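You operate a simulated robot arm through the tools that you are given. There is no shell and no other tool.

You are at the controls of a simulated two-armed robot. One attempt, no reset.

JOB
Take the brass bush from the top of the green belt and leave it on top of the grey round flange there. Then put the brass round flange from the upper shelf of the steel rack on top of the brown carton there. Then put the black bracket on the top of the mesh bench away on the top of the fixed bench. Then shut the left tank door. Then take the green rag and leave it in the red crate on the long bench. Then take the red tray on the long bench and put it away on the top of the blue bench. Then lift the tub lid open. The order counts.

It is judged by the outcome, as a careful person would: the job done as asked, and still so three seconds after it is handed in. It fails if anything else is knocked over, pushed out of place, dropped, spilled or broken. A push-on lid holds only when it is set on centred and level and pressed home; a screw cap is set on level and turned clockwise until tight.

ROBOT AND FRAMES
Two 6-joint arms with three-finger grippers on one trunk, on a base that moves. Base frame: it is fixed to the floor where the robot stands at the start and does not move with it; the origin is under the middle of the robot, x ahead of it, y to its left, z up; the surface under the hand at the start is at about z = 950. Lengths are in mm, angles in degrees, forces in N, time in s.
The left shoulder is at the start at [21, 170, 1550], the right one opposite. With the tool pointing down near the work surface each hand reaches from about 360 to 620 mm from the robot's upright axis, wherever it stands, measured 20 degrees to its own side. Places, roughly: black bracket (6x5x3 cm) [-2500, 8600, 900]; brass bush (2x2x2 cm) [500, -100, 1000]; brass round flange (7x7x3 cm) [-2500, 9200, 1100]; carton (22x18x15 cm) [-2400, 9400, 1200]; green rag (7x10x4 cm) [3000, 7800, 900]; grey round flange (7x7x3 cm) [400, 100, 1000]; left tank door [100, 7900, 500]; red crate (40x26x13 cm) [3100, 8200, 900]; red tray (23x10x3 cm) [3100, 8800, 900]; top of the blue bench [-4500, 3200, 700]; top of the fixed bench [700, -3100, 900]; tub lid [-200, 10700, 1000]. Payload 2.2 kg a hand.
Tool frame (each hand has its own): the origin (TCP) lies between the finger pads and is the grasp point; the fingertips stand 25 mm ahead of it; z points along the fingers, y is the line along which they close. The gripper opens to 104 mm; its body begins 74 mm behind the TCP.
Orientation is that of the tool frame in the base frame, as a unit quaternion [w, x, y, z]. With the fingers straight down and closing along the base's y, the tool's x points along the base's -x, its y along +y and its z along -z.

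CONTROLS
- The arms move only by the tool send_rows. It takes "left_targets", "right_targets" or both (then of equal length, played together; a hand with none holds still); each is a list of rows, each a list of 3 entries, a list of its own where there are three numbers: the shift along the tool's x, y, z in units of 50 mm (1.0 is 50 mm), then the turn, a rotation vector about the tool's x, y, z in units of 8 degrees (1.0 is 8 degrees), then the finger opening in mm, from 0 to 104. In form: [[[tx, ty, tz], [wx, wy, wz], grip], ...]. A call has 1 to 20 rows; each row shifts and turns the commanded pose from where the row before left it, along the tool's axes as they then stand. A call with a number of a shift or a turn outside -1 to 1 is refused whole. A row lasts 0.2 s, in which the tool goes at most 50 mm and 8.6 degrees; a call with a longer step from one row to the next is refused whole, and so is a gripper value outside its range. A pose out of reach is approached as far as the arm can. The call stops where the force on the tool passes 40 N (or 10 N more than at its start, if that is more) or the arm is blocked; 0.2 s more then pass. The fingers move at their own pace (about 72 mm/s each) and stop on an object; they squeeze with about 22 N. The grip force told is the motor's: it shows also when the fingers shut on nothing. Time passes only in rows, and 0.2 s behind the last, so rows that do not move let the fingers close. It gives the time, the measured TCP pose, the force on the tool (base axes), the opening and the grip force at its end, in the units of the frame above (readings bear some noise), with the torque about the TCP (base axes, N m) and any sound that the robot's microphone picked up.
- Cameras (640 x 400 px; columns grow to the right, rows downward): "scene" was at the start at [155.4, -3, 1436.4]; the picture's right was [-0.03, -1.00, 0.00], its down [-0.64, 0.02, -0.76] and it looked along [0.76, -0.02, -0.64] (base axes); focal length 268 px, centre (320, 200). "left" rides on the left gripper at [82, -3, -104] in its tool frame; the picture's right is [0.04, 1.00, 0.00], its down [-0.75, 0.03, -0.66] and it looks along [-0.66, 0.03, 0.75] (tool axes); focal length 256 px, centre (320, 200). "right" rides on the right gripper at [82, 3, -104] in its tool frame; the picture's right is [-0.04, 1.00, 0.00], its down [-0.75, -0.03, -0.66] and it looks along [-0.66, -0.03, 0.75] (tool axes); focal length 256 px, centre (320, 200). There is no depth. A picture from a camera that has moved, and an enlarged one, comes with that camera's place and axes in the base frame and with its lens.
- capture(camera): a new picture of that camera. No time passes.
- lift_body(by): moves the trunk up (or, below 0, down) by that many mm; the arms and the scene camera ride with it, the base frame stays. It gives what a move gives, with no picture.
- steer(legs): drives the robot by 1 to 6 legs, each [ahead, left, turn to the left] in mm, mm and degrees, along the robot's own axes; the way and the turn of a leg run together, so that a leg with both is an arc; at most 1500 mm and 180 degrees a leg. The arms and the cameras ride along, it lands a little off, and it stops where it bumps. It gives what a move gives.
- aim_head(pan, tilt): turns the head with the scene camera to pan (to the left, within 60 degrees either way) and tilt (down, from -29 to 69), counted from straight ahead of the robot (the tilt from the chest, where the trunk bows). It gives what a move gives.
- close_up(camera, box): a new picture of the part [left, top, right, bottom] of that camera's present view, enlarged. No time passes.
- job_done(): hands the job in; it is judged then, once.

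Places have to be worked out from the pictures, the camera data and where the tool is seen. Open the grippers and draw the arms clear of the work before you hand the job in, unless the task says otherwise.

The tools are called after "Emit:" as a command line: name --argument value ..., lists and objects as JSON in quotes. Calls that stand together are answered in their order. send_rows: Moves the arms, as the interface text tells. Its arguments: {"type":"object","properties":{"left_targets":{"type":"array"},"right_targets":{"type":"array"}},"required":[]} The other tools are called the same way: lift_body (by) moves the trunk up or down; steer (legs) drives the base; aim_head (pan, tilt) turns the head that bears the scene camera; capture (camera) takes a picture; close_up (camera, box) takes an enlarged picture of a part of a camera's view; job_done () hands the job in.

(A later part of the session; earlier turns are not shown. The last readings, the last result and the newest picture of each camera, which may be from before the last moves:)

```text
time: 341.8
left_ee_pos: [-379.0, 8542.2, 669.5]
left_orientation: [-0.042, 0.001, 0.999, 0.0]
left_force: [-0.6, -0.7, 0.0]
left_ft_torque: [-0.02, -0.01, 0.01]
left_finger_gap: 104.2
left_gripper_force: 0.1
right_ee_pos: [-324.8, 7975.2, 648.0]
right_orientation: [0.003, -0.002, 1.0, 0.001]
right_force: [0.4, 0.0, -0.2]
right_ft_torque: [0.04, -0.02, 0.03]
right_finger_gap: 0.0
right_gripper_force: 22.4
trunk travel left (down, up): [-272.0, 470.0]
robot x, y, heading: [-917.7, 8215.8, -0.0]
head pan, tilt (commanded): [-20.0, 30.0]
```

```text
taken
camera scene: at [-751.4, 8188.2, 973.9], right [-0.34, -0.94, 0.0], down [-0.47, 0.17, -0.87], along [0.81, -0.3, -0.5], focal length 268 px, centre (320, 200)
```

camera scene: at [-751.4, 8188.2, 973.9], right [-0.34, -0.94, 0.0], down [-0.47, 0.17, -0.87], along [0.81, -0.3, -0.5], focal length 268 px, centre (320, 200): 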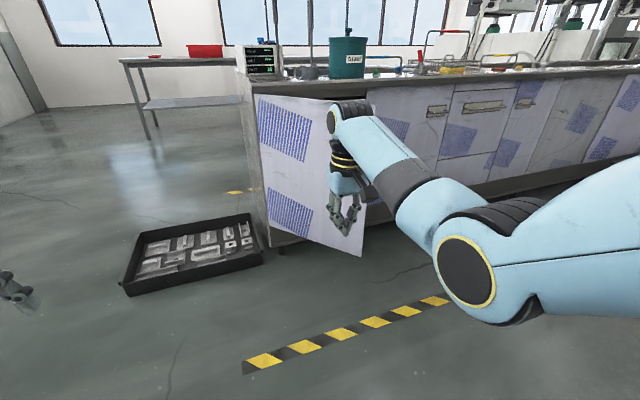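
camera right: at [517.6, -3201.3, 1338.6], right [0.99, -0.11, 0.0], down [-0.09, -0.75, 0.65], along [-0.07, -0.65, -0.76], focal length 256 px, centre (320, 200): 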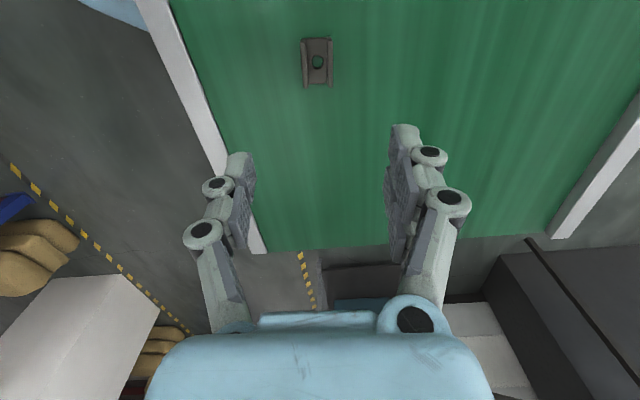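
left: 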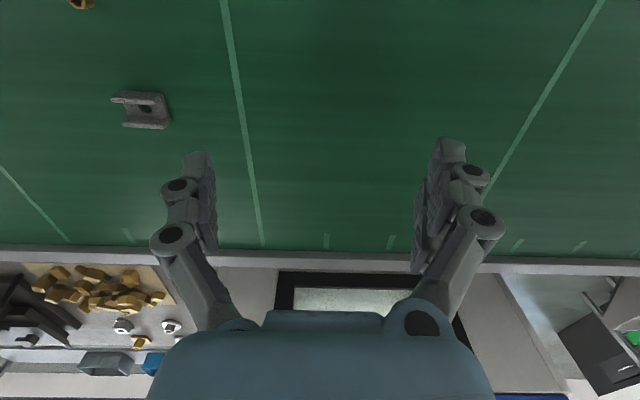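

Hand height is right. I drive forward 270 mm so the closed hand stands about 160 mm off the door's outer face.

Emit:
steer --legs '[[270, 0, 0]]'

Emit:
capture --camera "scene"

Emit:
capture --camera "right"

```text
time: 343.7
left_ee_pos: [-107.3, 8540.7, 668.0]
left_orientation: [-0.043, 0.002, 0.999, -0.002]
left_force: [0.2, -0.8, 0.3]
left_ft_torque: [0.0, -0.02, 0.01]
left_finger_gap: 103.9
left_gripper_force: 0.1
right_ee_pos: [-52.3, 7974.1, 644.9]
right_orientation: [0.001, -0.002, 1.0, 0.0]
right_force: [0.0, -0.5, 0.7]
right_ft_torque: [0.02, 0.05, -0.01]
right_finger_gap: 0.1
right_gripper_force: 21.9
trunk travel left (down, up): [-272.0, 470.0]
robot x, y, heading: [-648.2, 8222.1, 0.0]
head pan, tilt (commanded): [-20.0, 30.0]
```

```text
taken
camera scene: at [-479.1, 8187.2, 973.6], right [-0.35, -0.94, 0.0], down [-0.47, 0.17, -0.87], along [0.81, -0.3, -0.5], focal length 268 px, centre (320, 200)
```

scene: 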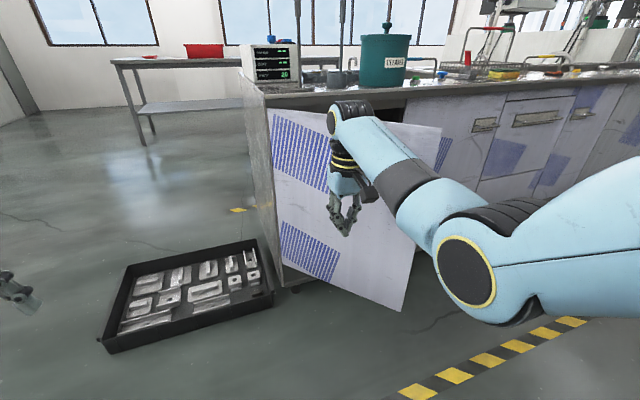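

```text
taken
camera right: at [-134.2, 7977.2, 748.5], right [0.04, 1.0, 0.0], down [0.75, -0.03, 0.66], along [0.66, -0.02, -0.75], focal length 256 px, centre (320, 200)
```

right: 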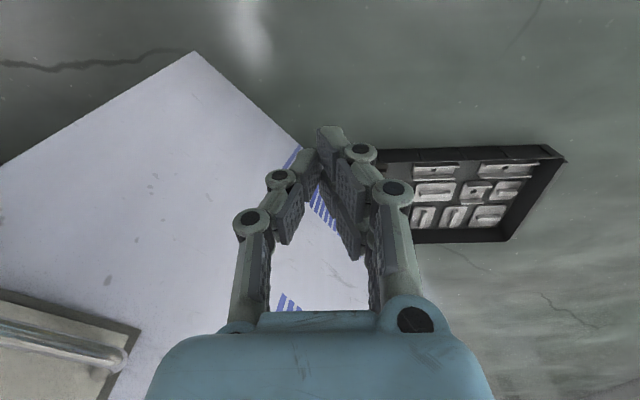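

The hand faces the door's outer side. I push by driving diagonally in short legs along the door's closing arc and then check.

Emit:
steer --legs '[[64, -75, 0], [48, -65, 0]]'

Emit:
capture --camera "scene"

Emit:
capture --camera "right"

```text
time: 345.5
left_ee_pos: [3.5, 8401.1, 667.5]
left_orientation: [-0.044, 0.003, 0.999, -0.001]
left_force: [-1.0, -0.1, 0.5]
left_ft_torque: [0.06, 0.0, -0.02]
left_finger_gap: 104.1
left_gripper_force: 0.0
right_ee_pos: [57.5, 7833.6, 646.1]
right_orientation: [0.002, -0.002, 1.0, 0.0]
right_force: [0.2, 0.4, -0.5]
right_ft_torque: [0.05, 0.02, 0.0]
right_finger_gap: 0.1
right_gripper_force: 21.6
trunk travel left (down, up): [-272.0, 470.0]
robot x, y, heading: [-538.6, 8079.5, -0.2]
head pan, tilt (commanded): [-20.0, 30.0]
```

```text
taken
camera scene: at [-368.4, 8046.3, 973.6], right [-0.35, -0.94, 0.0], down [-0.47, 0.17, -0.87], along [0.81, -0.3, -0.5], focal length 268 px, centre (320, 200)
```

scene: 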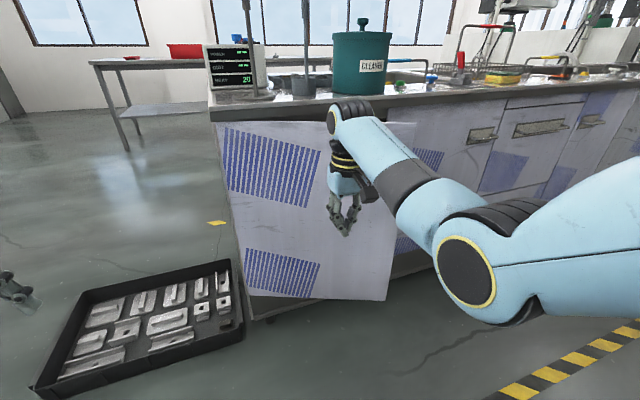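

```text
taken
camera right: at [-23.5, 7836.3, 748.3], right [0.04, 1.0, 0.0], down [0.75, -0.03, 0.66], along [0.66, -0.02, -0.75], focal length 256 px, centre (320, 200)
```

right: 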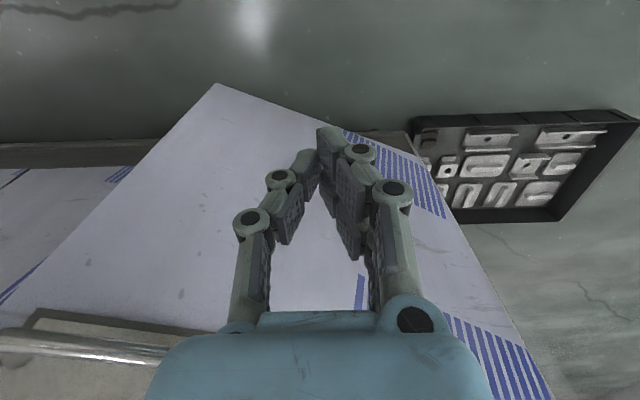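

The door swings with the push. I continue along the arc.

Emit:
steer --legs '[[62, -50, 0], [50, -28, 0]]'

Emit:
capture --camera "scene"

Emit:
capture --camera "right"

```text
time: 347.1
left_ee_pos: [115.5, 8322.1, 666.5]
left_orientation: [-0.043, 0.001, 0.999, 0.0]
left_force: [0.5, 0.0, -0.3]
left_ft_torque: [0.02, 0.03, -0.01]
left_finger_gap: 103.9
left_gripper_force: 0.0
right_ee_pos: [170.1, 7756.7, 644.8]
right_orientation: [0.002, -0.002, 1.0, 0.001]
right_force: [-0.1, -0.7, 0.7]
right_ft_torque: [0.02, 0.02, 0.01]
right_finger_gap: 0.1
right_gripper_force: 21.8
trunk travel left (down, up): [-272.0, 470.0]
robot x, y, heading: [-425.5, 8000.0, -0.4]
head pan, tilt (commanded): [-20.0, 30.0]
```

```text
taken
camera scene: at [-256.4, 7968.5, 973.5], right [-0.34, -0.94, 0.0], down [-0.47, 0.17, -0.87], along [0.81, -0.3, -0.5], focal length 268 px, centre (320, 200)
```

scene: 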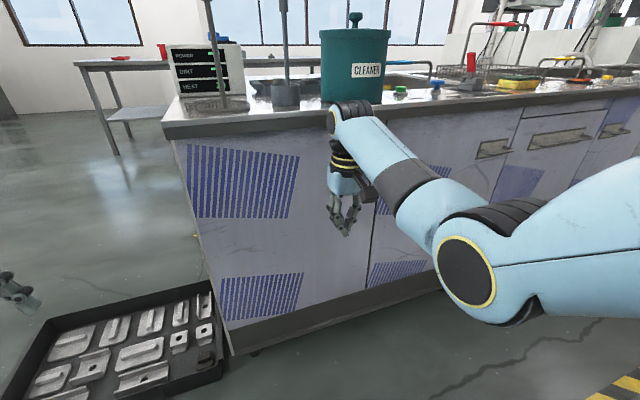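

```text
taken
camera right: at [88.7, 7759.1, 748.3], right [0.03, 1.0, 0.0], down [0.75, -0.03, 0.66], along [0.66, -0.02, -0.75], focal length 256 px, centre (320, 200)
```

right: 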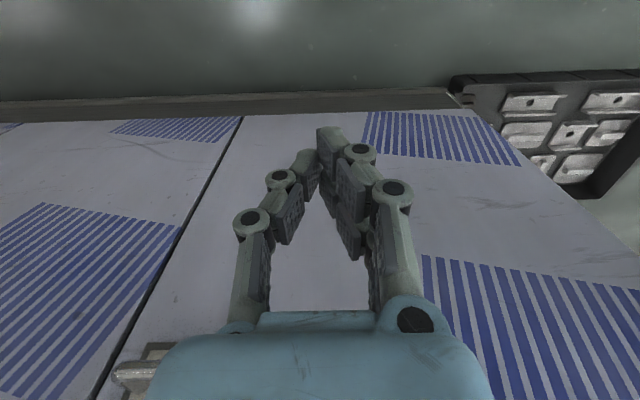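

The door looks flush with its neighbours. I press on gently with the arm to make sure it is fully home, watching the force.

Emit:
send_rows --right_targets '[[[-0.15, 0, 0], [0, 0, 0], 0], [[-0.15, 0, 0], [0, 0, 0], 0], [[-0.15, 0, 0], [0, 0, 0], 0], [[-0.15, 0, 0], [0, 0, 0], 0], [[-0.15, 0, 0], [0, 0, 0], 0], [[0, 0, 0], [0, 0, 0], 0]]'

Emit:
capture --camera "right"

Emit:
close_up --camera "scene" --box '[160, 80, 480, 360]'

```text
time: 348.5
left_ee_pos: [114.7, 8321.9, 666.5]
left_orientation: [-0.043, 0.002, 0.999, -0.001]
left_force: [0.7, 0.1, 0.4]
left_ft_torque: [0.0, -0.03, 0.01]
left_finger_gap: 103.8
left_gripper_force: 0.1
right_ee_pos: [206.3, 7755.9, 645.6]
right_orientation: [0.002, -0.004, 1.0, 0.001]
right_force: [0.0, -0.1, -0.3]
right_ft_torque: [0.02, -0.04, 0.04]
right_finger_gap: 0.0
right_gripper_force: 22.1
trunk travel left (down, up): [-272.0, 470.0]
robot x, y, heading: [-424.6, 7999.4, 0.1]
head pan, tilt (commanded): [-20.0, 30.0]
```

```text
taken
camera right: at [125.5, 7759.0, 748.5], right [0.03, 1.0, 0.0], down [0.75, -0.03, 0.66], along [0.66, -0.02, -0.75], focal length 256 px, centre (320, 200)
```

right: 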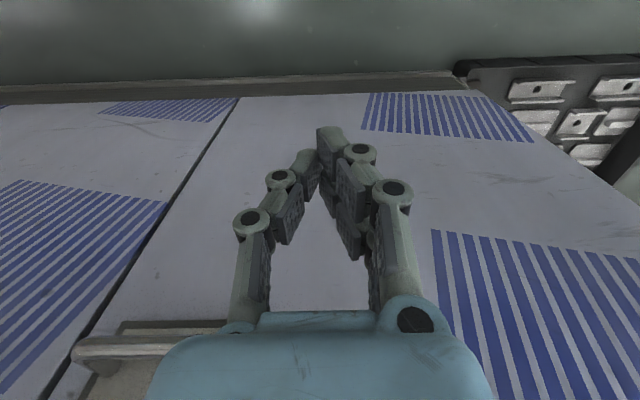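

```text
1.43 times, centred on (320, 220) of scene
camera zoom: at [-256.9, 7968.8, 973.7], right [-0.34, -0.94, 0.0], down [-0.47, 0.17, -0.87], along [0.81, -0.3, -0.5], focal length 383 px, centre (320, 171)
```

zoom: 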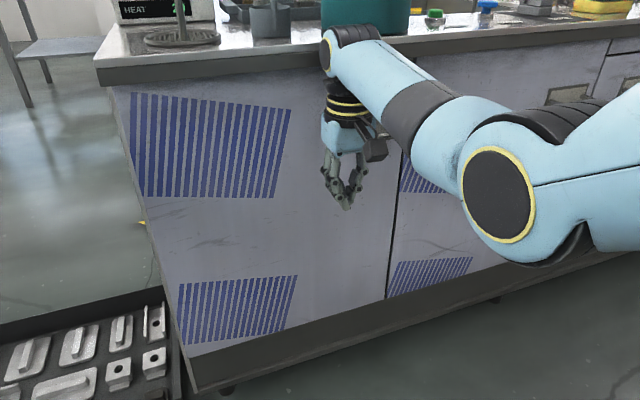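

No resistance yet, so the palm isn't touching the closed door; the wrist however is close to the tank's top rim. I lower the trunk 90 mm so only the palm can touch the door, then press again.

Emit:
lift_body --by -90

Emit:
send_rows --right_targets '[[[-0.1, 0, 0], [0, 0, 0], 0], [[-0.1, 0, 0], [0, 0, 0], 0], [[-0.1, 0, 0], [0, 0, 0], 0], [[-0.1, 0, 0], [0, 0, 0], 0], [[0, 0, 0], [0, 0, 0], 0]]'

Emit:
capture --camera "right"

Emit:
capture --camera "scene"

```text
time: 349.8
left_ee_pos: [100.3, 8323.5, 539.4]
left_orientation: [-0.081, 0.002, 0.997, -0.001]
left_force: [-0.2, 0.2, 0.1]
left_ft_torque: [-0.02, -0.02, -0.03]
left_finger_gap: 104.1
left_gripper_force: 0.1
right_ee_pos: [207.2, 7757.2, 556.9]
right_orientation: [0.004, -0.002, 1.0, 0.0]
right_force: [0.2, -0.4, 0.4]
right_ft_torque: [0.02, 0.01, 0.01]
right_finger_gap: 0.1
right_gripper_force: 22.7
trunk travel left (down, up): [-182.0, 560.0]
robot x, y, heading: [-423.4, 7997.5, 0.0]
head pan, tilt (commanded): [-20.0, 30.0]
```

```text
time: 351.0
left_ee_pos: [101.4, 8322.6, 538.6]
left_orientation: [-0.082, 0.002, 0.997, -0.001]
left_force: [0.8, 0.1, 0.9]
left_ft_torque: [0.0, 0.0, 0.04]
left_finger_gap: 103.9
left_gripper_force: 0.1
right_ee_pos: [227.8, 7755.4, 556.7]
right_orientation: [0.002, -0.003, 1.0, 0.001]
right_force: [-0.8, 0.0, 0.1]
right_ft_torque: [0.02, 0.0, 0.02]
right_finger_gap: 0.1
right_gripper_force: 22.0
trunk travel left (down, up): [-182.0, 560.0]
robot x, y, heading: [-423.4, 8000.6, -0.0]
head pan, tilt (commanded): [-20.0, 30.0]
```

```text
taken
camera right: at [146.2, 7758.9, 659.3], right [0.03, 1.0, 0.0], down [0.75, -0.03, 0.66], along [0.66, -0.02, -0.75], focal length 256 px, centre (320, 200)
```

right: 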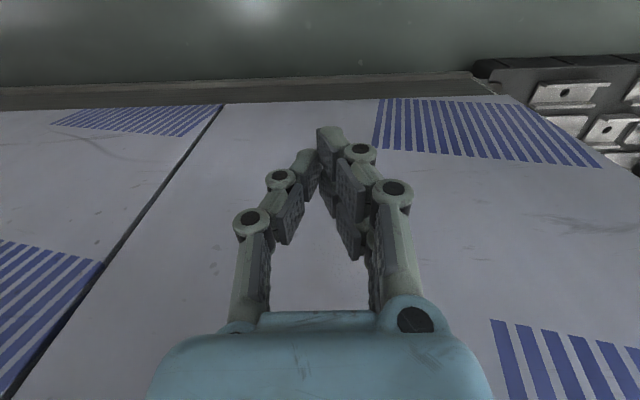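

```text
taken
camera scene: at [-250.5, 7968.8, 880.4], right [-0.34, -0.94, 0.0], down [-0.47, 0.17, -0.87], along [0.81, -0.3, -0.5], focal length 268 px, centre (320, 200)
```

scene: 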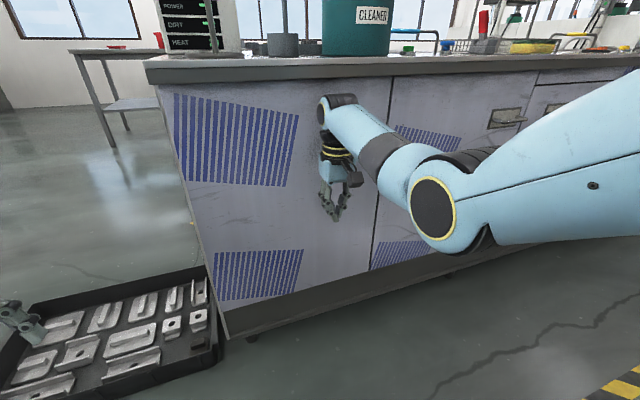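

No resistance even at x≈228; the door may already be fully home. I zoom in on the door's seams to judge.

Emit:
close_up --camera "scene" --box '[330, 60, 470, 280]'

Emit:
close_up --camera "scene" --box '[140, 50, 400, 200]'

Emit:
close_up --camera "right" --box '[0, 70, 320, 300]'

```text
1.82 times, centred on (400, 170) of scene
camera zoom: at [-250.5, 7968.8, 880.4], right [-0.34, -0.94, 0.0], down [-0.47, 0.17, -0.87], along [0.81, -0.3, -0.5], focal length 487 px, centre (174, 254)
```

zoom: 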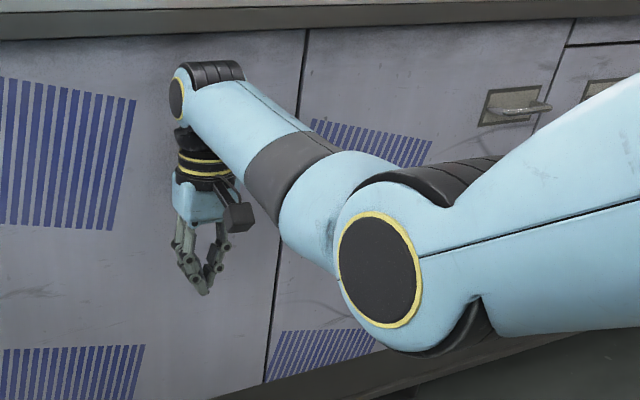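

```text
2.46 times, centred on (270, 125) of scene
camera zoom: at [-250.5, 7968.8, 880.4], right [-0.34, -0.94, 0.0], down [-0.47, 0.17, -0.87], along [0.81, -0.3, -0.5], focal length 659 px, centre (443, 385)
```

zoom: 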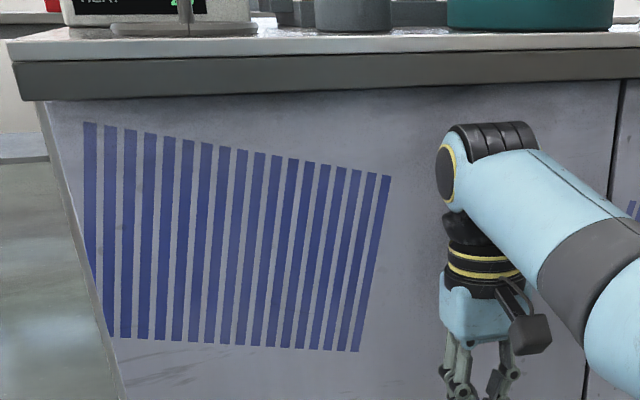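

```text
1.74 times, centred on (160, 185) of right
camera zoom: at [146.2, 7758.9, 659.3], right [0.03, 1.0, 0.0], down [0.75, -0.03, 0.66], along [0.66, -0.02, -0.75], focal length 445 px, centre (598, 226)
```

zoom: 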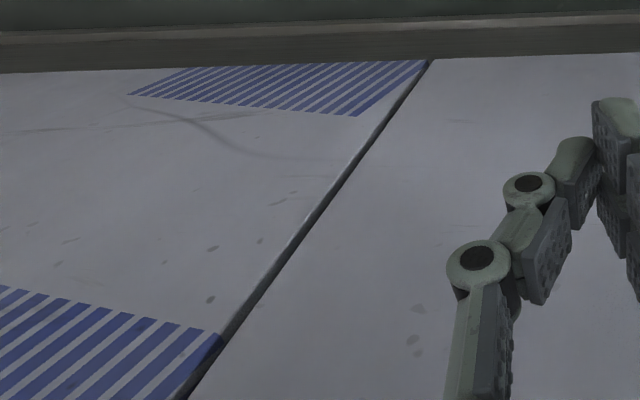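

The door face looks coplanar with the neighbouring panel. To be certain it is home, I creep forward a little with the base, feeling for contact.

Emit:
steer --legs '[[15, 0, 0]]'

Emit:
steer --legs '[[12, 0, 0]]'

Emit:
close_up --camera "right" --box '[0, 70, 320, 300]'

```text
time: 351.8
left_ee_pos: [115.5, 8322.2, 538.9]
left_orientation: [-0.082, 0.002, 0.997, -0.001]
left_force: [0.1, 0.6, 0.4]
left_ft_torque: [0.03, 0.0, -0.01]
left_finger_gap: 103.8
left_gripper_force: 0.1
right_ee_pos: [243.4, 7756.8, 556.9]
right_orientation: [0.002, -0.003, 1.0, 0.001]
right_force: [0.9, -0.6, -0.1]
right_ft_torque: [0.0, 0.03, -0.03]
right_finger_gap: 0.2
right_gripper_force: 21.6
trunk travel left (down, up): [-182.0, 560.0]
robot x, y, heading: [-405.8, 8004.3, -0.3]
head pan, tilt (commanded): [-20.0, 30.0]
```

```text
time: 352.5
left_ee_pos: [127.3, 8322.3, 539.4]
left_orientation: [-0.082, 0.001, 0.997, -0.001]
left_force: [0.1, -1.0, -0.4]
left_ft_torque: [0.01, 0.02, -0.01]
left_finger_gap: 103.9
left_gripper_force: 0.1
right_ee_pos: [252.5, 7756.4, 557.0]
right_orientation: [0.001, -0.003, 1.0, 0.001]
right_force: [-21.8, 2.5, -1.0]
right_ft_torque: [-0.25, -2.0, -0.23]
right_finger_gap: 0.0
right_gripper_force: 21.6
trunk travel left (down, up): [-182.0, 560.0]
robot x, y, heading: [-399.2, 7999.9, 0.1]
head pan, tilt (commanded): [-20.0, 30.0]
```

```text
1.74 times, centred on (160, 185) of right
camera zoom: at [171.3, 7758.7, 659.3], right [0.04, 1.0, 0.0], down [0.75, -0.03, 0.66], along [0.66, -0.02, -0.75], focal length 445 px, centre (598, 226)
```

zoom: 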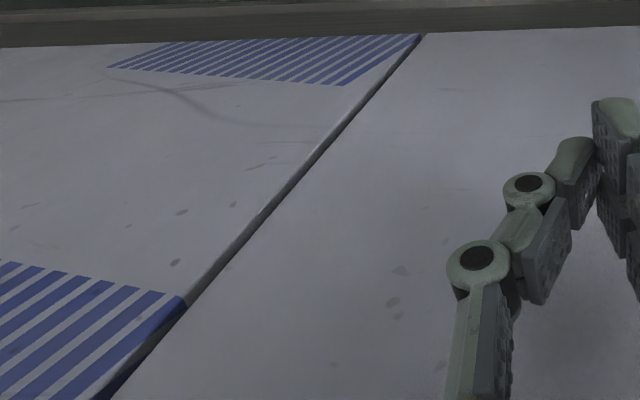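

The palm now meets firm resistance (22 N), so the door is home. I back away and check that it stays shut.

Emit:
steer --legs '[[-350, 0, 0]]'

Emit:
lift_body --by 400

Emit:
aim_head --pan -20 --tilt 30

Emit:
capture --camera "scene"

```text
time: 354.8
left_ee_pos: [-230.1, 8325.7, 538.8]
left_orientation: [-0.081, 0.0, 0.997, -0.001]
left_force: [0.2, 0.9, 0.1]
left_ft_torque: [0.04, 0.01, -0.04]
left_finger_gap: 104.2
left_gripper_force: 0.0
right_ee_pos: [-102.6, 7759.6, 557.0]
right_orientation: [0.0, -0.005, 1.0, 0.0]
right_force: [-0.6, -0.2, -0.4]
right_ft_torque: [0.02, -0.01, 0.01]
right_finger_gap: 0.0
right_gripper_force: 21.8
trunk travel left (down, up): [-182.0, 560.0]
robot x, y, heading: [-754.6, 8001.7, 0.1]
head pan, tilt (commanded): [-20.0, 30.0]
```

```text
time: 358.6
left_ee_pos: [-229.9, 8325.1, 938.8]
left_orientation: [-0.082, 0.0, 0.997, -0.001]
left_force: [-0.4, -0.1, 0.0]
left_ft_torque: [-0.04, 0.01, 0.04]
left_finger_gap: 104.0
left_gripper_force: 0.0
right_ee_pos: [-100.0, 7758.3, 964.7]
right_orientation: [0.007, -0.004, 1.0, 0.0]
right_force: [0.1, 0.9, -0.3]
right_ft_torque: [-0.02, 0.0, 0.0]
right_finger_gap: 0.1
right_gripper_force: 22.0
trunk travel left (down, up): [-582.0, 160.0]
robot x, y, heading: [-757.2, 8002.0, -0.0]
head pan, tilt (commanded): [-20.0, 30.0]
```

```text
time: 359.2
left_ee_pos: [-229.9, 8325.7, 938.4]
left_orientation: [-0.082, 0.0, 0.997, 0.0]
left_force: [0.7, -0.1, 0.0]
left_ft_torque: [0.04, -0.01, -0.02]
left_finger_gap: 104.1
left_gripper_force: 0.0
right_ee_pos: [-101.7, 7758.0, 964.9]
right_orientation: [0.007, -0.005, 1.0, 0.0]
right_force: [-0.3, -0.2, 0.7]
right_ft_torque: [-0.01, 0.0, 0.0]
right_finger_gap: 0.2
right_gripper_force: 22.5
trunk travel left (down, up): [-582.0, 160.0]
robot x, y, heading: [-755.1, 8001.4, 0.1]
head pan, tilt (commanded): [-20.0, 30.0]
```

```text
taken
camera scene: at [-597.3, 7969.7, 1291.4], right [-0.34, -0.94, 0.0], down [-0.47, 0.17, -0.87], along [0.81, -0.3, -0.5], focal length 268 px, centre (320, 200)
```

scene: 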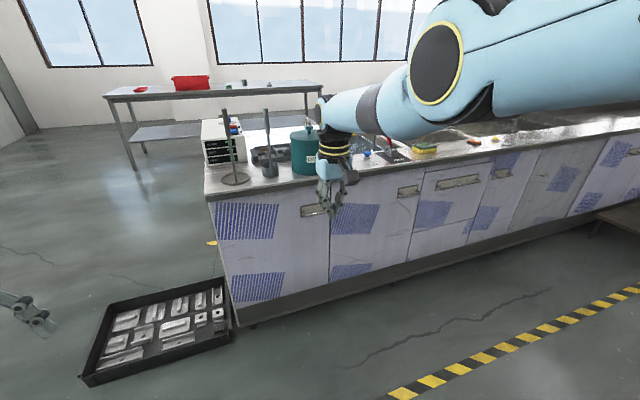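

The left tank door is shut and stays flush. Next is the rag on the long bench beyond the tank; I straighten both hands, raise the trunk, and drive around the tank's left end (keeping clear of the tray on the floor).

Emit:
lift_body --by 160

Emit:
send_rows --right_targets '[[[0.5, 0, 0], [0, 0.1, 0], 60], [[0.5, 0, 0], [0, 0, 0], 60], [[0.3, 0, -0.3], [0, 0, 0], 60], [[0, 0, 0], [0, 0, 0], 60]]' --left_targets '[[[0, 0, 0], [0, -0.59, 0], 104], [[0, 0, 0], [0, -0.59, 0], 104], [[0, 0, 0], [0, 0, 0], 104], [[0, 0, 0], [0, 0, 0], 104]]'

Emit:
aim_head --pan 30 --tilt 20

Emit:
capture --camera "scene"

```text
time: 361.1
left_ee_pos: [-230.2, 8324.1, 1097.7]
left_orientation: [-0.082, 0.001, 0.997, 0.0]
left_force: [-0.6, -0.3, -1.0]
left_ft_torque: [0.02, 0.0, 0.01]
left_finger_gap: 103.9
left_gripper_force: 0.0
right_ee_pos: [-101.8, 7759.4, 1125.2]
right_orientation: [0.008, -0.004, 1.0, 0.001]
right_force: [-0.1, 0.1, 0.4]
right_ft_torque: [-0.02, 0.01, 0.0]
right_finger_gap: 0.0
right_gripper_force: 22.2
trunk travel left (down, up): [-742.0, 0.0]
robot x, y, heading: [-752.4, 8004.7, -0.0]
head pan, tilt (commanded): [-20.0, 30.0]
```

```text
time: 362.1
left_ee_pos: [-230.6, 8324.6, 1098.6]
left_orientation: [0.001, -0.001, 1.0, -0.001]
left_force: [0.4, -0.4, -0.9]
left_ft_torque: [0.0, 0.02, 0.01]
left_finger_gap: 103.9
left_gripper_force: 0.1
right_ee_pos: [-111.1, 7759.4, 1112.2]
right_orientation: [0.001, -0.004, 1.0, 0.001]
right_force: [0.9, 0.0, -0.7]
right_ft_torque: [-0.01, 0.01, -0.02]
right_finger_gap: 60.3
right_gripper_force: 0.1
right hand out of reach, approached as far as the arm can: row 1, 2, 3
trunk travel left (down, up): [-742.0, 0.0]
robot x, y, heading: [-757.6, 8002.6, 0.1]
head pan, tilt (commanded): [-20.0, 30.0]
```

```text
time: 363.2
left_ee_pos: [-230.2, 8325.7, 1099.6]
left_orientation: [0.001, 0.0, 1.0, -0.001]
left_force: [0.4, -0.6, -0.5]
left_ft_torque: [-0.01, 0.0, 0.01]
left_finger_gap: 104.2
left_gripper_force: 0.1
right_ee_pos: [-112.1, 7758.9, 1113.9]
right_orientation: [0.001, -0.004, 1.0, 0.001]
right_force: [0.1, 0.3, 0.2]
right_ft_torque: [-0.02, 0.0, -0.03]
right_finger_gap: 59.8
right_gripper_force: 0.0
trunk travel left (down, up): [-742.0, 0.0]
robot x, y, heading: [-752.2, 7999.3, -0.1]
head pan, tilt (commanded): [30.0, 20.0]
```

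```text
taken
camera scene: at [-602.2, 8047.1, 1467.9], right [0.5, -0.87, 0.0], down [-0.3, -0.17, -0.94], along [0.81, 0.47, -0.34], focal length 268 px, centre (320, 200)
```

scene: 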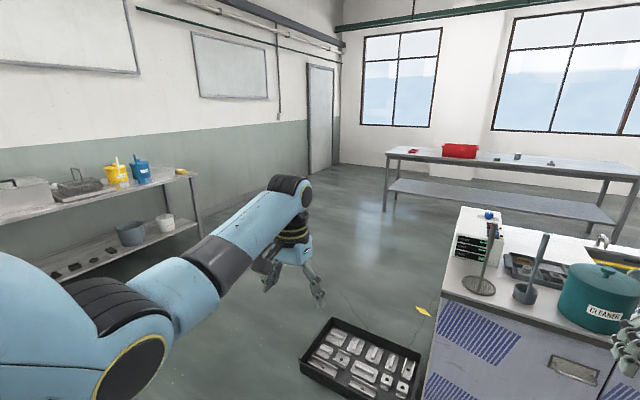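

The floor toward the long bench is open. The right arm is still near its stretched limit, so I pull it in further.

Emit:
send_rows --right_targets '[[[0.5, 0, 0], [0, 0, 0], 60], [[0.5, 0, 0], [0, 0, 0], 60], [[0.5, 0, 0], [0, 0, 0], 60], [[0, 0, 0], [0, 0, 0], 60]]'

Emit:
steer --legs '[[0, 1350, 0]]'

Emit:
aim_head --pan 0 --tilt 15

Emit:
capture --camera "scene"

```text
time: 364.2
left_ee_pos: [-230.8, 8325.4, 1099.6]
left_orientation: [0.001, 0.0, 1.0, -0.001]
left_force: [0.6, -0.1, -0.2]
left_ft_torque: [-0.01, 0.0, -0.01]
left_finger_gap: 103.9
left_gripper_force: 0.0
right_ee_pos: [-116.1, 7758.0, 1095.3]
right_orientation: [0.0, -0.004, 1.0, 0.001]
right_force: [-0.3, 0.2, -0.2]
right_ft_torque: [-0.02, 0.02, -0.02]
right_finger_gap: 60.0
right_gripper_force: 0.0
right hand out of reach, approached as far as the arm can: row 1, 2, 3
trunk travel left (down, up): [-742.0, 0.0]
robot x, y, heading: [-751.4, 7999.7, 0.1]
head pan, tilt (commanded): [30.0, 20.0]
```

```text
time: 370.8
left_ee_pos: [-229.8, 9638.3, 1099.4]
left_orientation: [0.001, 0.0, 1.0, 0.0]
left_force: [0.2, -0.2, 0.8]
left_ft_torque: [-0.03, -0.02, 0.0]
left_finger_gap: 104.0
left_gripper_force: 0.0
right_ee_pos: [-116.4, 9072.3, 1097.0]
right_orientation: [0.001, -0.005, 1.0, 0.001]
right_force: [0.5, 0.0, -0.5]
right_ft_torque: [0.01, 0.01, 0.0]
right_finger_gap: 60.1
right_gripper_force: 0.1
trunk travel left (down, up): [-742.0, 0.0]
robot x, y, heading: [-753.7, 9312.4, -0.1]
head pan, tilt (commanded): [30.0, 20.0]
```

```text
time: 371.8
left_ee_pos: [-230.5, 9638.7, 1099.1]
left_orientation: [0.001, 0.0, 1.0, -0.001]
left_force: [-0.6, 0.0, -0.5]
left_ft_torque: [0.02, -0.02, 0.0]
left_finger_gap: 103.9
left_gripper_force: 0.2
right_ee_pos: [-117.3, 9072.3, 1096.7]
right_orientation: [0.001, -0.004, 1.0, 0.0]
right_force: [-0.5, 0.0, -0.4]
right_ft_torque: [0.01, 0.0, 0.0]
right_finger_gap: 60.2
right_gripper_force: 0.2
trunk travel left (down, up): [-742.0, 0.0]
robot x, y, heading: [-753.5, 9315.2, -0.0]
head pan, tilt (commanded): [0.0, 15.0]
```

```text
taken
camera scene: at [-589.6, 9314.4, 1476.1], right [0.0, -1.0, 0.0], down [-0.26, 0.0, -0.97], along [0.97, 0.0, -0.26], focal length 268 px, centre (320, 200)
```

scene: 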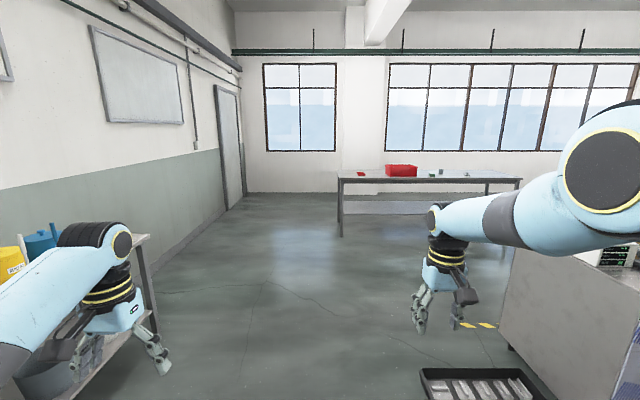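

The right arm is straightened at its singular limit and slides instead of bending. I give it a few still rows to see if it settles to the commanded pose.

Emit:
send_rows --right_targets '[[[0, 0, 0], [0, 0, 0], 60], [[0, 0, 0], [0, 0, 0], 60], [[0, 0, 0], [0, 0, 0], 60], [[0, 0, 0], [0, 0, 0], 60]]'

```text
time: 372.8
left_ee_pos: [-231.0, 9639.2, 1100.1]
left_orientation: [0.001, -0.001, 1.0, -0.001]
left_force: [-0.3, 0.1, -0.2]
left_ft_torque: [-0.01, 0.0, 0.03]
left_finger_gap: 103.7
left_gripper_force: 0.0
right_ee_pos: [-117.8, 9072.3, 1095.2]
right_orientation: [0.001, -0.005, 1.0, 0.001]
right_force: [0.1, 0.1, -1.1]
right_ft_torque: [-0.01, 0.01, 0.02]
right_finger_gap: 60.4
right_gripper_force: 0.0
trunk travel left (down, up): [-742.0, 0.0]
robot x, y, heading: [-752.6, 9315.2, 0.1]
head pan, tilt (commanded): [0.0, 15.0]
```

Still stuck. I try moving the command downward, which should let the elbow bend again.

Emit:
send_rows --right_targets '[[[0, 0, 0.6], [0, 0, 0], 60], [[0, 0, 0.6], [0, 0, 0], 60], [[0, 0, 0.6], [0, 0, 0], 60], [[0, 0, 0.6], [0, 0, 0], 60], [[0, 0, 0.6], [0, 0, 0], 60], [[0, 0, 0], [0, 0, 0], 60]]'

Emit:
capture --camera "scene"

```text
time: 374.2
left_ee_pos: [-230.8, 9638.7, 1099.0]
left_orientation: [0.001, 0.0, 1.0, -0.001]
left_force: [-0.4, -0.6, -0.6]
left_ft_torque: [0.0, 0.0, 0.02]
left_finger_gap: 103.9
left_gripper_force: 0.1
right_ee_pos: [-170.6, 9074.7, 987.0]
right_orientation: [0.001, -0.005, 1.0, 0.001]
right_force: [-0.4, 0.6, 0.2]
right_ft_torque: [0.0, -0.02, -0.01]
right_finger_gap: 60.0
right_gripper_force: 0.1
right hand out of reach, approached as far as the arm can: row 1, 2, 3, 4, 5
trunk travel left (down, up): [-742.0, 0.0]
robot x, y, heading: [-757.2, 9317.1, 0.2]
head pan, tilt (commanded): [0.0, 15.0]
```

```text
taken
camera scene: at [-589.4, 9314.4, 1476.1], right [0.0, -1.0, 0.0], down [-0.26, 0.0, -0.97], along [0.97, 0.0, -0.26], focal length 268 px, centre (320, 200)
```

scene: 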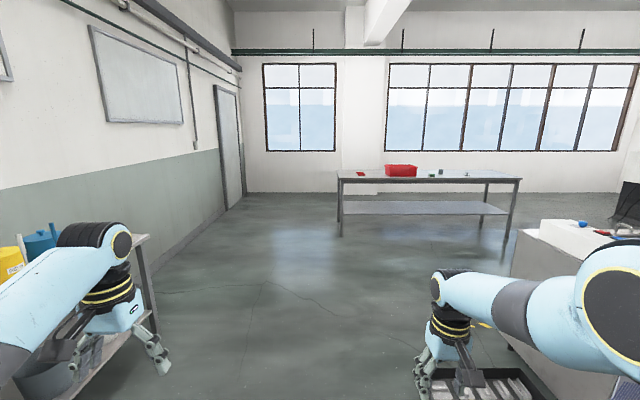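

The arm follows only in direction while staying straight. I try pushing the target well outward, beyond reach, then pulling it back so the elbow can bend the other way.

Emit:
send_rows --right_targets '[[[-0.9, 0, -0.4], [0, 0, 0], 60], [[-0.9, 0, -0.4], [0, 0, 0], 60], [[-0.9, 0, -0.4], [0, 0, 0], 60], [[-0.9, 0, -0.4], [0, 0, 0], 60], [[-0.9, 0, -0.4], [0, 0, 0], 60], [[-0.9, 0, 0], [0, 0, 0], 60], [[0, 0, 0], [0, 0, 0], 60], [[0, 0, 0], [0, 0, 0], 60]]'

Emit:
send_rows --right_targets '[[[0.9, 0, 0], [0, 0, 0], 60], [[0.9, 0, 0], [0, 0, 0], 60], [[0.9, 0, 0], [0, 0, 0], 60], [[0.5, 0, 0], [0, 0, 0], 60], [[0, 0, 0], [0, 0, 0], 60]]'

```text
time: 376.0
left_ee_pos: [-231.0, 9638.7, 1098.0]
left_orientation: [0.0, 0.0, 1.0, 0.0]
left_force: [-0.1, 0.3, -0.3]
left_ft_torque: [0.02, 0.0, 0.01]
left_finger_gap: 104.0
left_gripper_force: 0.1
right_ee_pos: [-125.0, 9074.5, 1071.6]
right_orientation: [0.001, -0.004, 1.0, 0.001]
right_force: [0.3, -0.6, 0.5]
right_ft_torque: [0.0, 0.02, 0.01]
right_finger_gap: 59.9
right_gripper_force: 0.1
right hand out of reach, approached as far as the arm can: row 1, 2, 3, 4, 5, 6
trunk travel left (down, up): [-742.0, 0.0]
robot x, y, heading: [-752.2, 9315.5, -0.2]
head pan, tilt (commanded): [0.0, 15.0]
```

```text
time: 377.2
left_ee_pos: [-230.7, 9639.1, 1098.5]
left_orientation: [0.001, 0.001, 1.0, -0.001]
left_force: [-1.3, -0.5, -0.3]
left_ft_torque: [-0.01, 0.03, -0.01]
left_finger_gap: 104.0
left_gripper_force: 0.1
right_ee_pos: [-287.2, 9075.5, 1070.3]
right_orientation: [-0.001, -0.004, 1.0, 0.001]
right_force: [0.3, -1.2, -0.3]
right_ft_torque: [0.02, 0.05, 0.01]
right_finger_gap: 60.0
right_gripper_force: 0.1
trunk travel left (down, up): [-742.0, 0.0]
robot x, y, heading: [-752.0, 9316.9, 0.1]
head pan, tilt (commanded): [0.0, 15.0]
```

That freed the arm — it follows properly again. I set it to a comfortable travel pose and drive across the open floor toward the long bench.

Emit:
send_rows --right_targets '[[[-0.6, 0, -0.5], [0, 0, 0], 60], [[-0.6, 0, -0.5], [0, 0, 0], 60], [[-0.3, 0, -0.4], [0, 0, 0], 60], [[0, 0, 0], [0, 0, 0], 60]]'

Emit:
steer --legs '[[1450, 0, 0], [1450, 0, 0]]'

Emit:
aim_head --pan -30 --tilt 20

Emit:
capture --camera "scene"

```text
time: 378.2
left_ee_pos: [-231.2, 9639.3, 1099.1]
left_orientation: [0.001, 0.0, 1.0, -0.001]
left_force: [0.0, -1.1, -0.4]
left_ft_torque: [0.0, 0.02, -0.02]
left_finger_gap: 104.1
left_gripper_force: 0.0
right_ee_pos: [-210.5, 9073.1, 1141.3]
right_orientation: [0.001, -0.004, 1.0, 0.001]
right_force: [0.2, 0.4, 0.0]
right_ft_torque: [-0.01, -0.01, 0.01]
right_finger_gap: 60.3
right_gripper_force: 0.0
trunk travel left (down, up): [-742.0, 0.0]
robot x, y, heading: [-752.3, 9308.4, 0.0]
head pan, tilt (commanded): [0.0, 15.0]
```

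```text
time: 392.2
left_ee_pos: [2681.1, 9620.3, 1099.8]
left_orientation: [0.001, 0.011, 1.0, -0.001]
left_force: [-0.1, -0.3, -0.1]
left_ft_torque: [0.02, 0.01, -0.01]
left_finger_gap: 103.8
left_gripper_force: 0.0
right_ee_pos: [2687.9, 9054.6, 1140.7]
right_orientation: [0.002, 0.008, 1.0, 0.001]
right_force: [-0.1, 0.1, -0.6]
right_ft_torque: [-0.02, -0.03, 0.01]
right_finger_gap: 60.0
right_gripper_force: 0.1
trunk travel left (down, up): [-742.0, 0.0]
robot x, y, heading: [2155.3, 9307.2, -1.6]
head pan, tilt (commanded): [0.0, 15.0]
```

```text
time: 393.2
left_ee_pos: [2681.7, 9619.9, 1099.1]
left_orientation: [0.001, 0.012, 1.0, 0.0]
left_force: [-0.6, 0.2, -0.7]
left_ft_torque: [-0.02, 0.01, 0.04]
left_finger_gap: 104.1
left_gripper_force: 0.0
right_ee_pos: [2688.1, 9053.8, 1141.2]
right_orientation: [0.001, 0.007, 1.0, 0.0]
right_force: [0.3, -1.0, -0.7]
right_ft_torque: [-0.01, -0.01, -0.03]
right_finger_gap: 60.1
right_gripper_force: 0.1
trunk travel left (down, up): [-742.0, 0.0]
robot x, y, heading: [2154.6, 9305.5, -1.3]
head pan, tilt (commanded): [-30.0, 20.0]
```

```text
taken
camera scene: at [2301.8, 9257.3, 1468.0], right [-0.52, -0.86, 0.0], down [-0.29, 0.18, -0.94], along [0.8, -0.49, -0.34], focal length 268 px, centre (320, 200)
```

scene: 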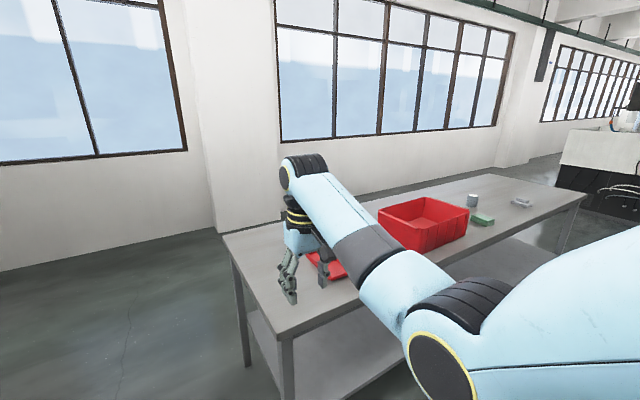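

I can see the red tray near the bench's left end, the red crate in the middle and the green rag just beyond it at about [2936, 7918]. I raise the left hand, then slide right along the bench to y≈8160.

Emit:
send_rows --left_targets '[[[0, 0, -0.6], [0, 0, 0], 104], [[0, 0, -0.6], [0, 0, 0], 104], [[0, 0, -0.6], [0, 0, 0], 104], [[0, 0, 0], [0, 0, 0], 104]]'

Emit:
steer --legs '[[0, -1140, 1.4]]'

Emit:
aim_head --pan -10 --tilt 25

Emit:
capture --camera "scene"

```text
time: 394.2
left_ee_pos: [2688.1, 9620.0, 1181.4]
left_orientation: [0.002, 0.011, 1.0, -0.002]
left_force: [-0.3, -0.8, 1.1]
left_ft_torque: [0.02, -0.01, 0.03]
left_finger_gap: 104.0
left_gripper_force: 0.0
left hand out of reach, approached as far as the arm can: row 3
right_ee_pos: [2688.0, 9054.9, 1140.8]
right_orientation: [0.0, 0.007, 1.0, 0.001]
right_force: [-0.3, 0.2, 0.6]
right_ft_torque: [0.03, 0.0, 0.0]
right_finger_gap: 60.1
right_gripper_force: 0.1
trunk travel left (down, up): [-742.0, 0.0]
robot x, y, heading: [2151.2, 9308.2, -1.2]
head pan, tilt (commanded): [-30.0, 20.0]
```

```text
time: 399.9
left_ee_pos: [2667.6, 8511.3, 1182.4]
left_orientation: [0.002, 0.0, 1.0, -0.001]
left_force: [0.1, -0.5, 0.8]
left_ft_torque: [0.01, -0.01, 0.0]
left_finger_gap: 103.9
left_gripper_force: 0.1
right_ee_pos: [2682.1, 7946.8, 1140.1]
right_orientation: [0.0, -0.004, 1.0, 0.001]
right_force: [-0.2, -0.9, 0.0]
right_ft_torque: [-0.03, 0.01, 0.0]
right_finger_gap: 60.0
right_gripper_force: 0.2
trunk travel left (down, up): [-742.0, 0.0]
robot x, y, heading: [2140.8, 8189.8, 0.1]
head pan, tilt (commanded): [-30.0, 20.0]
```

```text
time: 400.7
left_ee_pos: [2668.7, 8511.9, 1180.5]
left_orientation: [0.002, 0.0, 1.0, 0.0]
left_force: [0.4, -0.4, 0.3]
left_ft_torque: [-0.04, -0.01, 0.07]
left_finger_gap: 104.1
left_gripper_force: 0.2
right_ee_pos: [2681.5, 7946.2, 1140.7]
right_orientation: [0.001, -0.003, 1.0, 0.002]
right_force: [-0.9, -0.2, -0.7]
right_ft_torque: [0.0, -0.01, 0.01]
right_finger_gap: 60.0
right_gripper_force: 0.0
trunk travel left (down, up): [-742.0, 0.0]
robot x, y, heading: [2139.7, 8187.6, 0.1]
head pan, tilt (commanded): [-10.0, 25.0]
```

```text
taken
camera scene: at [2301.2, 8170.9, 1459.9], right [-0.17, -0.98, 0.0], down [-0.42, 0.07, -0.91], along [0.89, -0.16, -0.42], focal length 268 px, centre (320, 200)
```

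scene: 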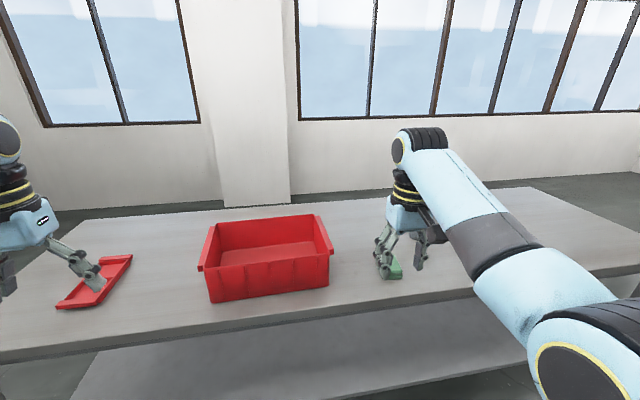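

I can see the rag just below the right hand, the crate and the tray. I take the hand camera's view to measure the rag.

Emit:
capture --camera "right"

Emit:
close_up --camera "scene" --box '[360, 230, 440, 300]'

```text
taken
camera right: at [2600.5, 7949.4, 1243.8], right [0.03, 1.0, 0.0], down [0.75, -0.02, 0.66], along [0.66, -0.02, -0.75], focal length 256 px, centre (320, 200)
```

right: 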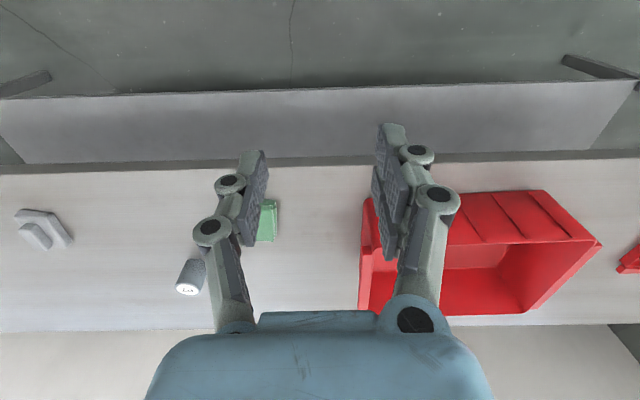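

```text
5.71 times, centred on (400, 265) of scene
camera zoom: at [2301.2, 8170.9, 1459.9], right [-0.17, -0.98, 0.0], down [-0.42, 0.07, -0.91], along [0.89, -0.16, -0.42], focal length 1530 px, centre (-137, -171)
```

zoom: 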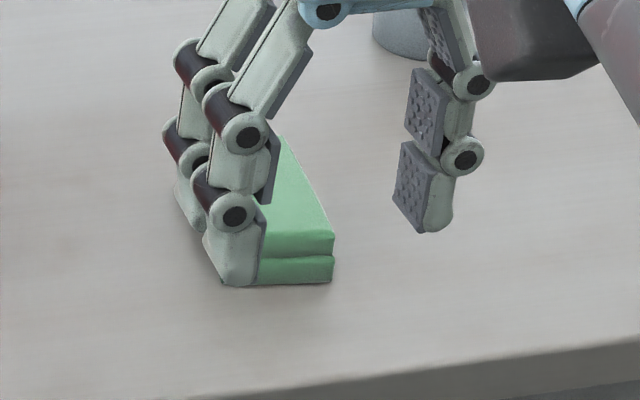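

The rag lies at about [2940, 7842], long side along x, about 70 mm wide in y. I move the base so the right hand is above it.

Emit:
steer --legs '[[0, -104, 0], [255, 0, 0]]'

Emit:
capture --camera "right"

Emit:
capture --camera "scene"

```text
time: 403.3
left_ee_pos: [2925.9, 8407.5, 1180.2]
left_orientation: [0.002, 0.001, 1.0, -0.001]
left_force: [0.6, 0.1, 0.2]
left_ft_torque: [0.01, 0.01, -0.04]
left_finger_gap: 103.9
left_gripper_force: 0.1
right_ee_pos: [2937.5, 7841.8, 1139.8]
right_orientation: [0.001, -0.004, 1.0, 0.001]
right_force: [0.3, 0.7, 1.0]
right_ft_torque: [0.01, 0.05, -0.04]
right_finger_gap: 59.9
right_gripper_force: 0.1
trunk travel left (down, up): [-742.0, 0.0]
robot x, y, heading: [2392.8, 8084.7, -0.3]
head pan, tilt (commanded): [-10.0, 25.0]
```

```text
taken
camera right: at [2856.1, 7844.9, 1243.7], right [0.03, 1.0, 0.0], down [0.75, -0.03, 0.66], along [0.66, -0.02, -0.75], focal length 256 px, centre (320, 200)
```

right: 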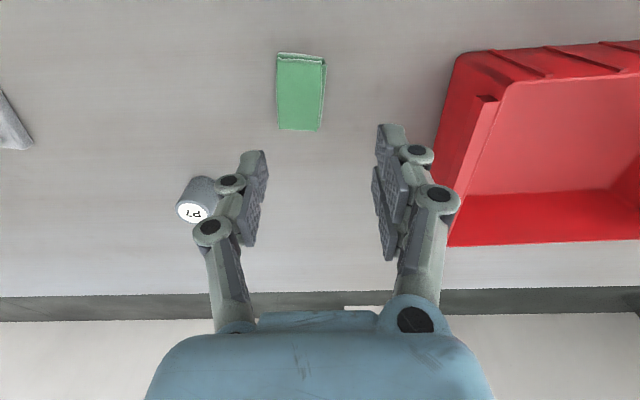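

```text
taken
camera scene: at [2557.4, 8067.1, 1459.9], right [-0.17, -0.98, 0.0], down [-0.42, 0.07, -0.91], along [0.89, -0.16, -0.42], focal length 268 px, centre (320, 200)
```

scene: 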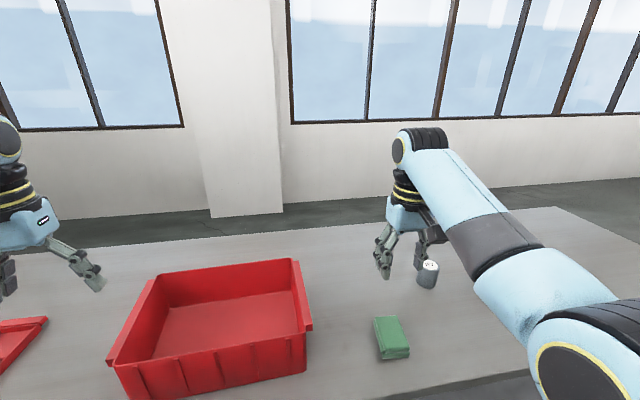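

Triangulating gives the rag's top at z≈865 at about [2978, 7814], so the bench is lower than I assumed (~830–840). I lower the trunk 150 mm and shift the hand to sit over the rag.

Emit:
lift_body --by -150

Emit:
send_rows --right_targets '[[[-0.4, -0.28, 0], [0, 0, 0], 90], [[-0.4, -0.28, 0], [0, 0, 0], 90], [[0, 0, 0], [0, 0, 0], 90]]'

Emit:
capture --camera "right"

Emit:
capture --camera "scene"

```text
time: 405.1
left_ee_pos: [2925.3, 8406.6, 1030.9]
left_orientation: [0.003, 0.0, 1.0, -0.001]
left_force: [-0.7, 1.2, -0.3]
left_ft_torque: [0.0, 0.01, -0.01]
left_finger_gap: 104.0
left_gripper_force: 0.0
right_ee_pos: [2936.4, 7842.5, 992.5]
right_orientation: [0.0, -0.003, 1.0, 0.001]
right_force: [-0.1, -1.0, 1.3]
right_ft_torque: [-0.02, -0.01, -0.01]
right_finger_gap: 59.9
right_gripper_force: 0.0
trunk travel left (down, up): [-592.0, 150.0]
robot x, y, heading: [2396.7, 8083.3, -0.1]
head pan, tilt (commanded): [-10.0, 25.0]
```

```text
time: 405.9
left_ee_pos: [2924.8, 8406.9, 1030.5]
left_orientation: [0.003, 0.001, 1.0, -0.002]
left_force: [1.4, -0.1, 0.2]
left_ft_torque: [0.01, 0.0, 0.02]
left_finger_gap: 104.1
left_gripper_force: 0.0
right_ee_pos: [2978.4, 7814.7, 991.2]
right_orientation: [0.001, -0.003, 1.0, 0.001]
right_force: [0.4, 0.0, 0.4]
right_ft_torque: [-0.01, 0.0, 0.01]
right_finger_gap: 89.9
right_gripper_force: 0.1
trunk travel left (down, up): [-592.0, 150.0]
robot x, y, heading: [2397.6, 8084.6, -0.3]
head pan, tilt (commanded): [-10.0, 25.0]
```

```text
taken
camera right: at [2897.3, 7817.1, 1094.8], right [0.03, 1.0, 0.0], down [0.75, -0.03, 0.66], along [0.66, -0.02, -0.75], focal length 256 px, centre (320, 200)
```

right: 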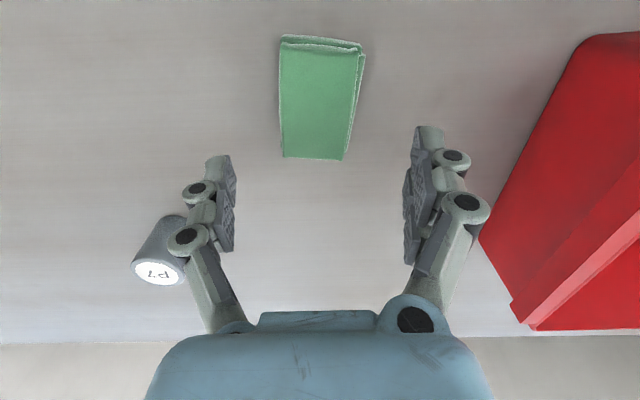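

```text
taken
camera scene: at [2557.4, 8067.2, 1309.5], right [-0.17, -0.98, 0.0], down [-0.42, 0.07, -0.91], along [0.89, -0.16, -0.42], focal length 268 px, centre (320, 200)
```

scene: 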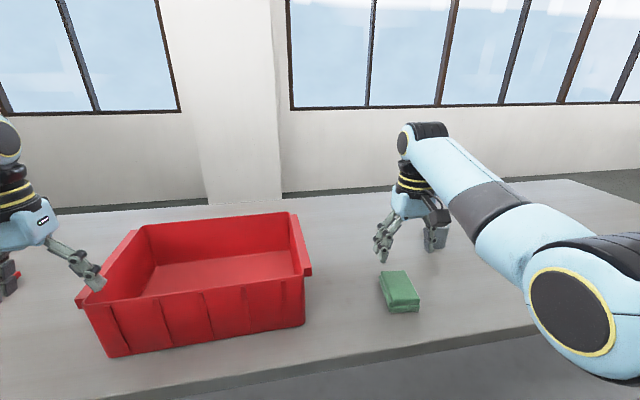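

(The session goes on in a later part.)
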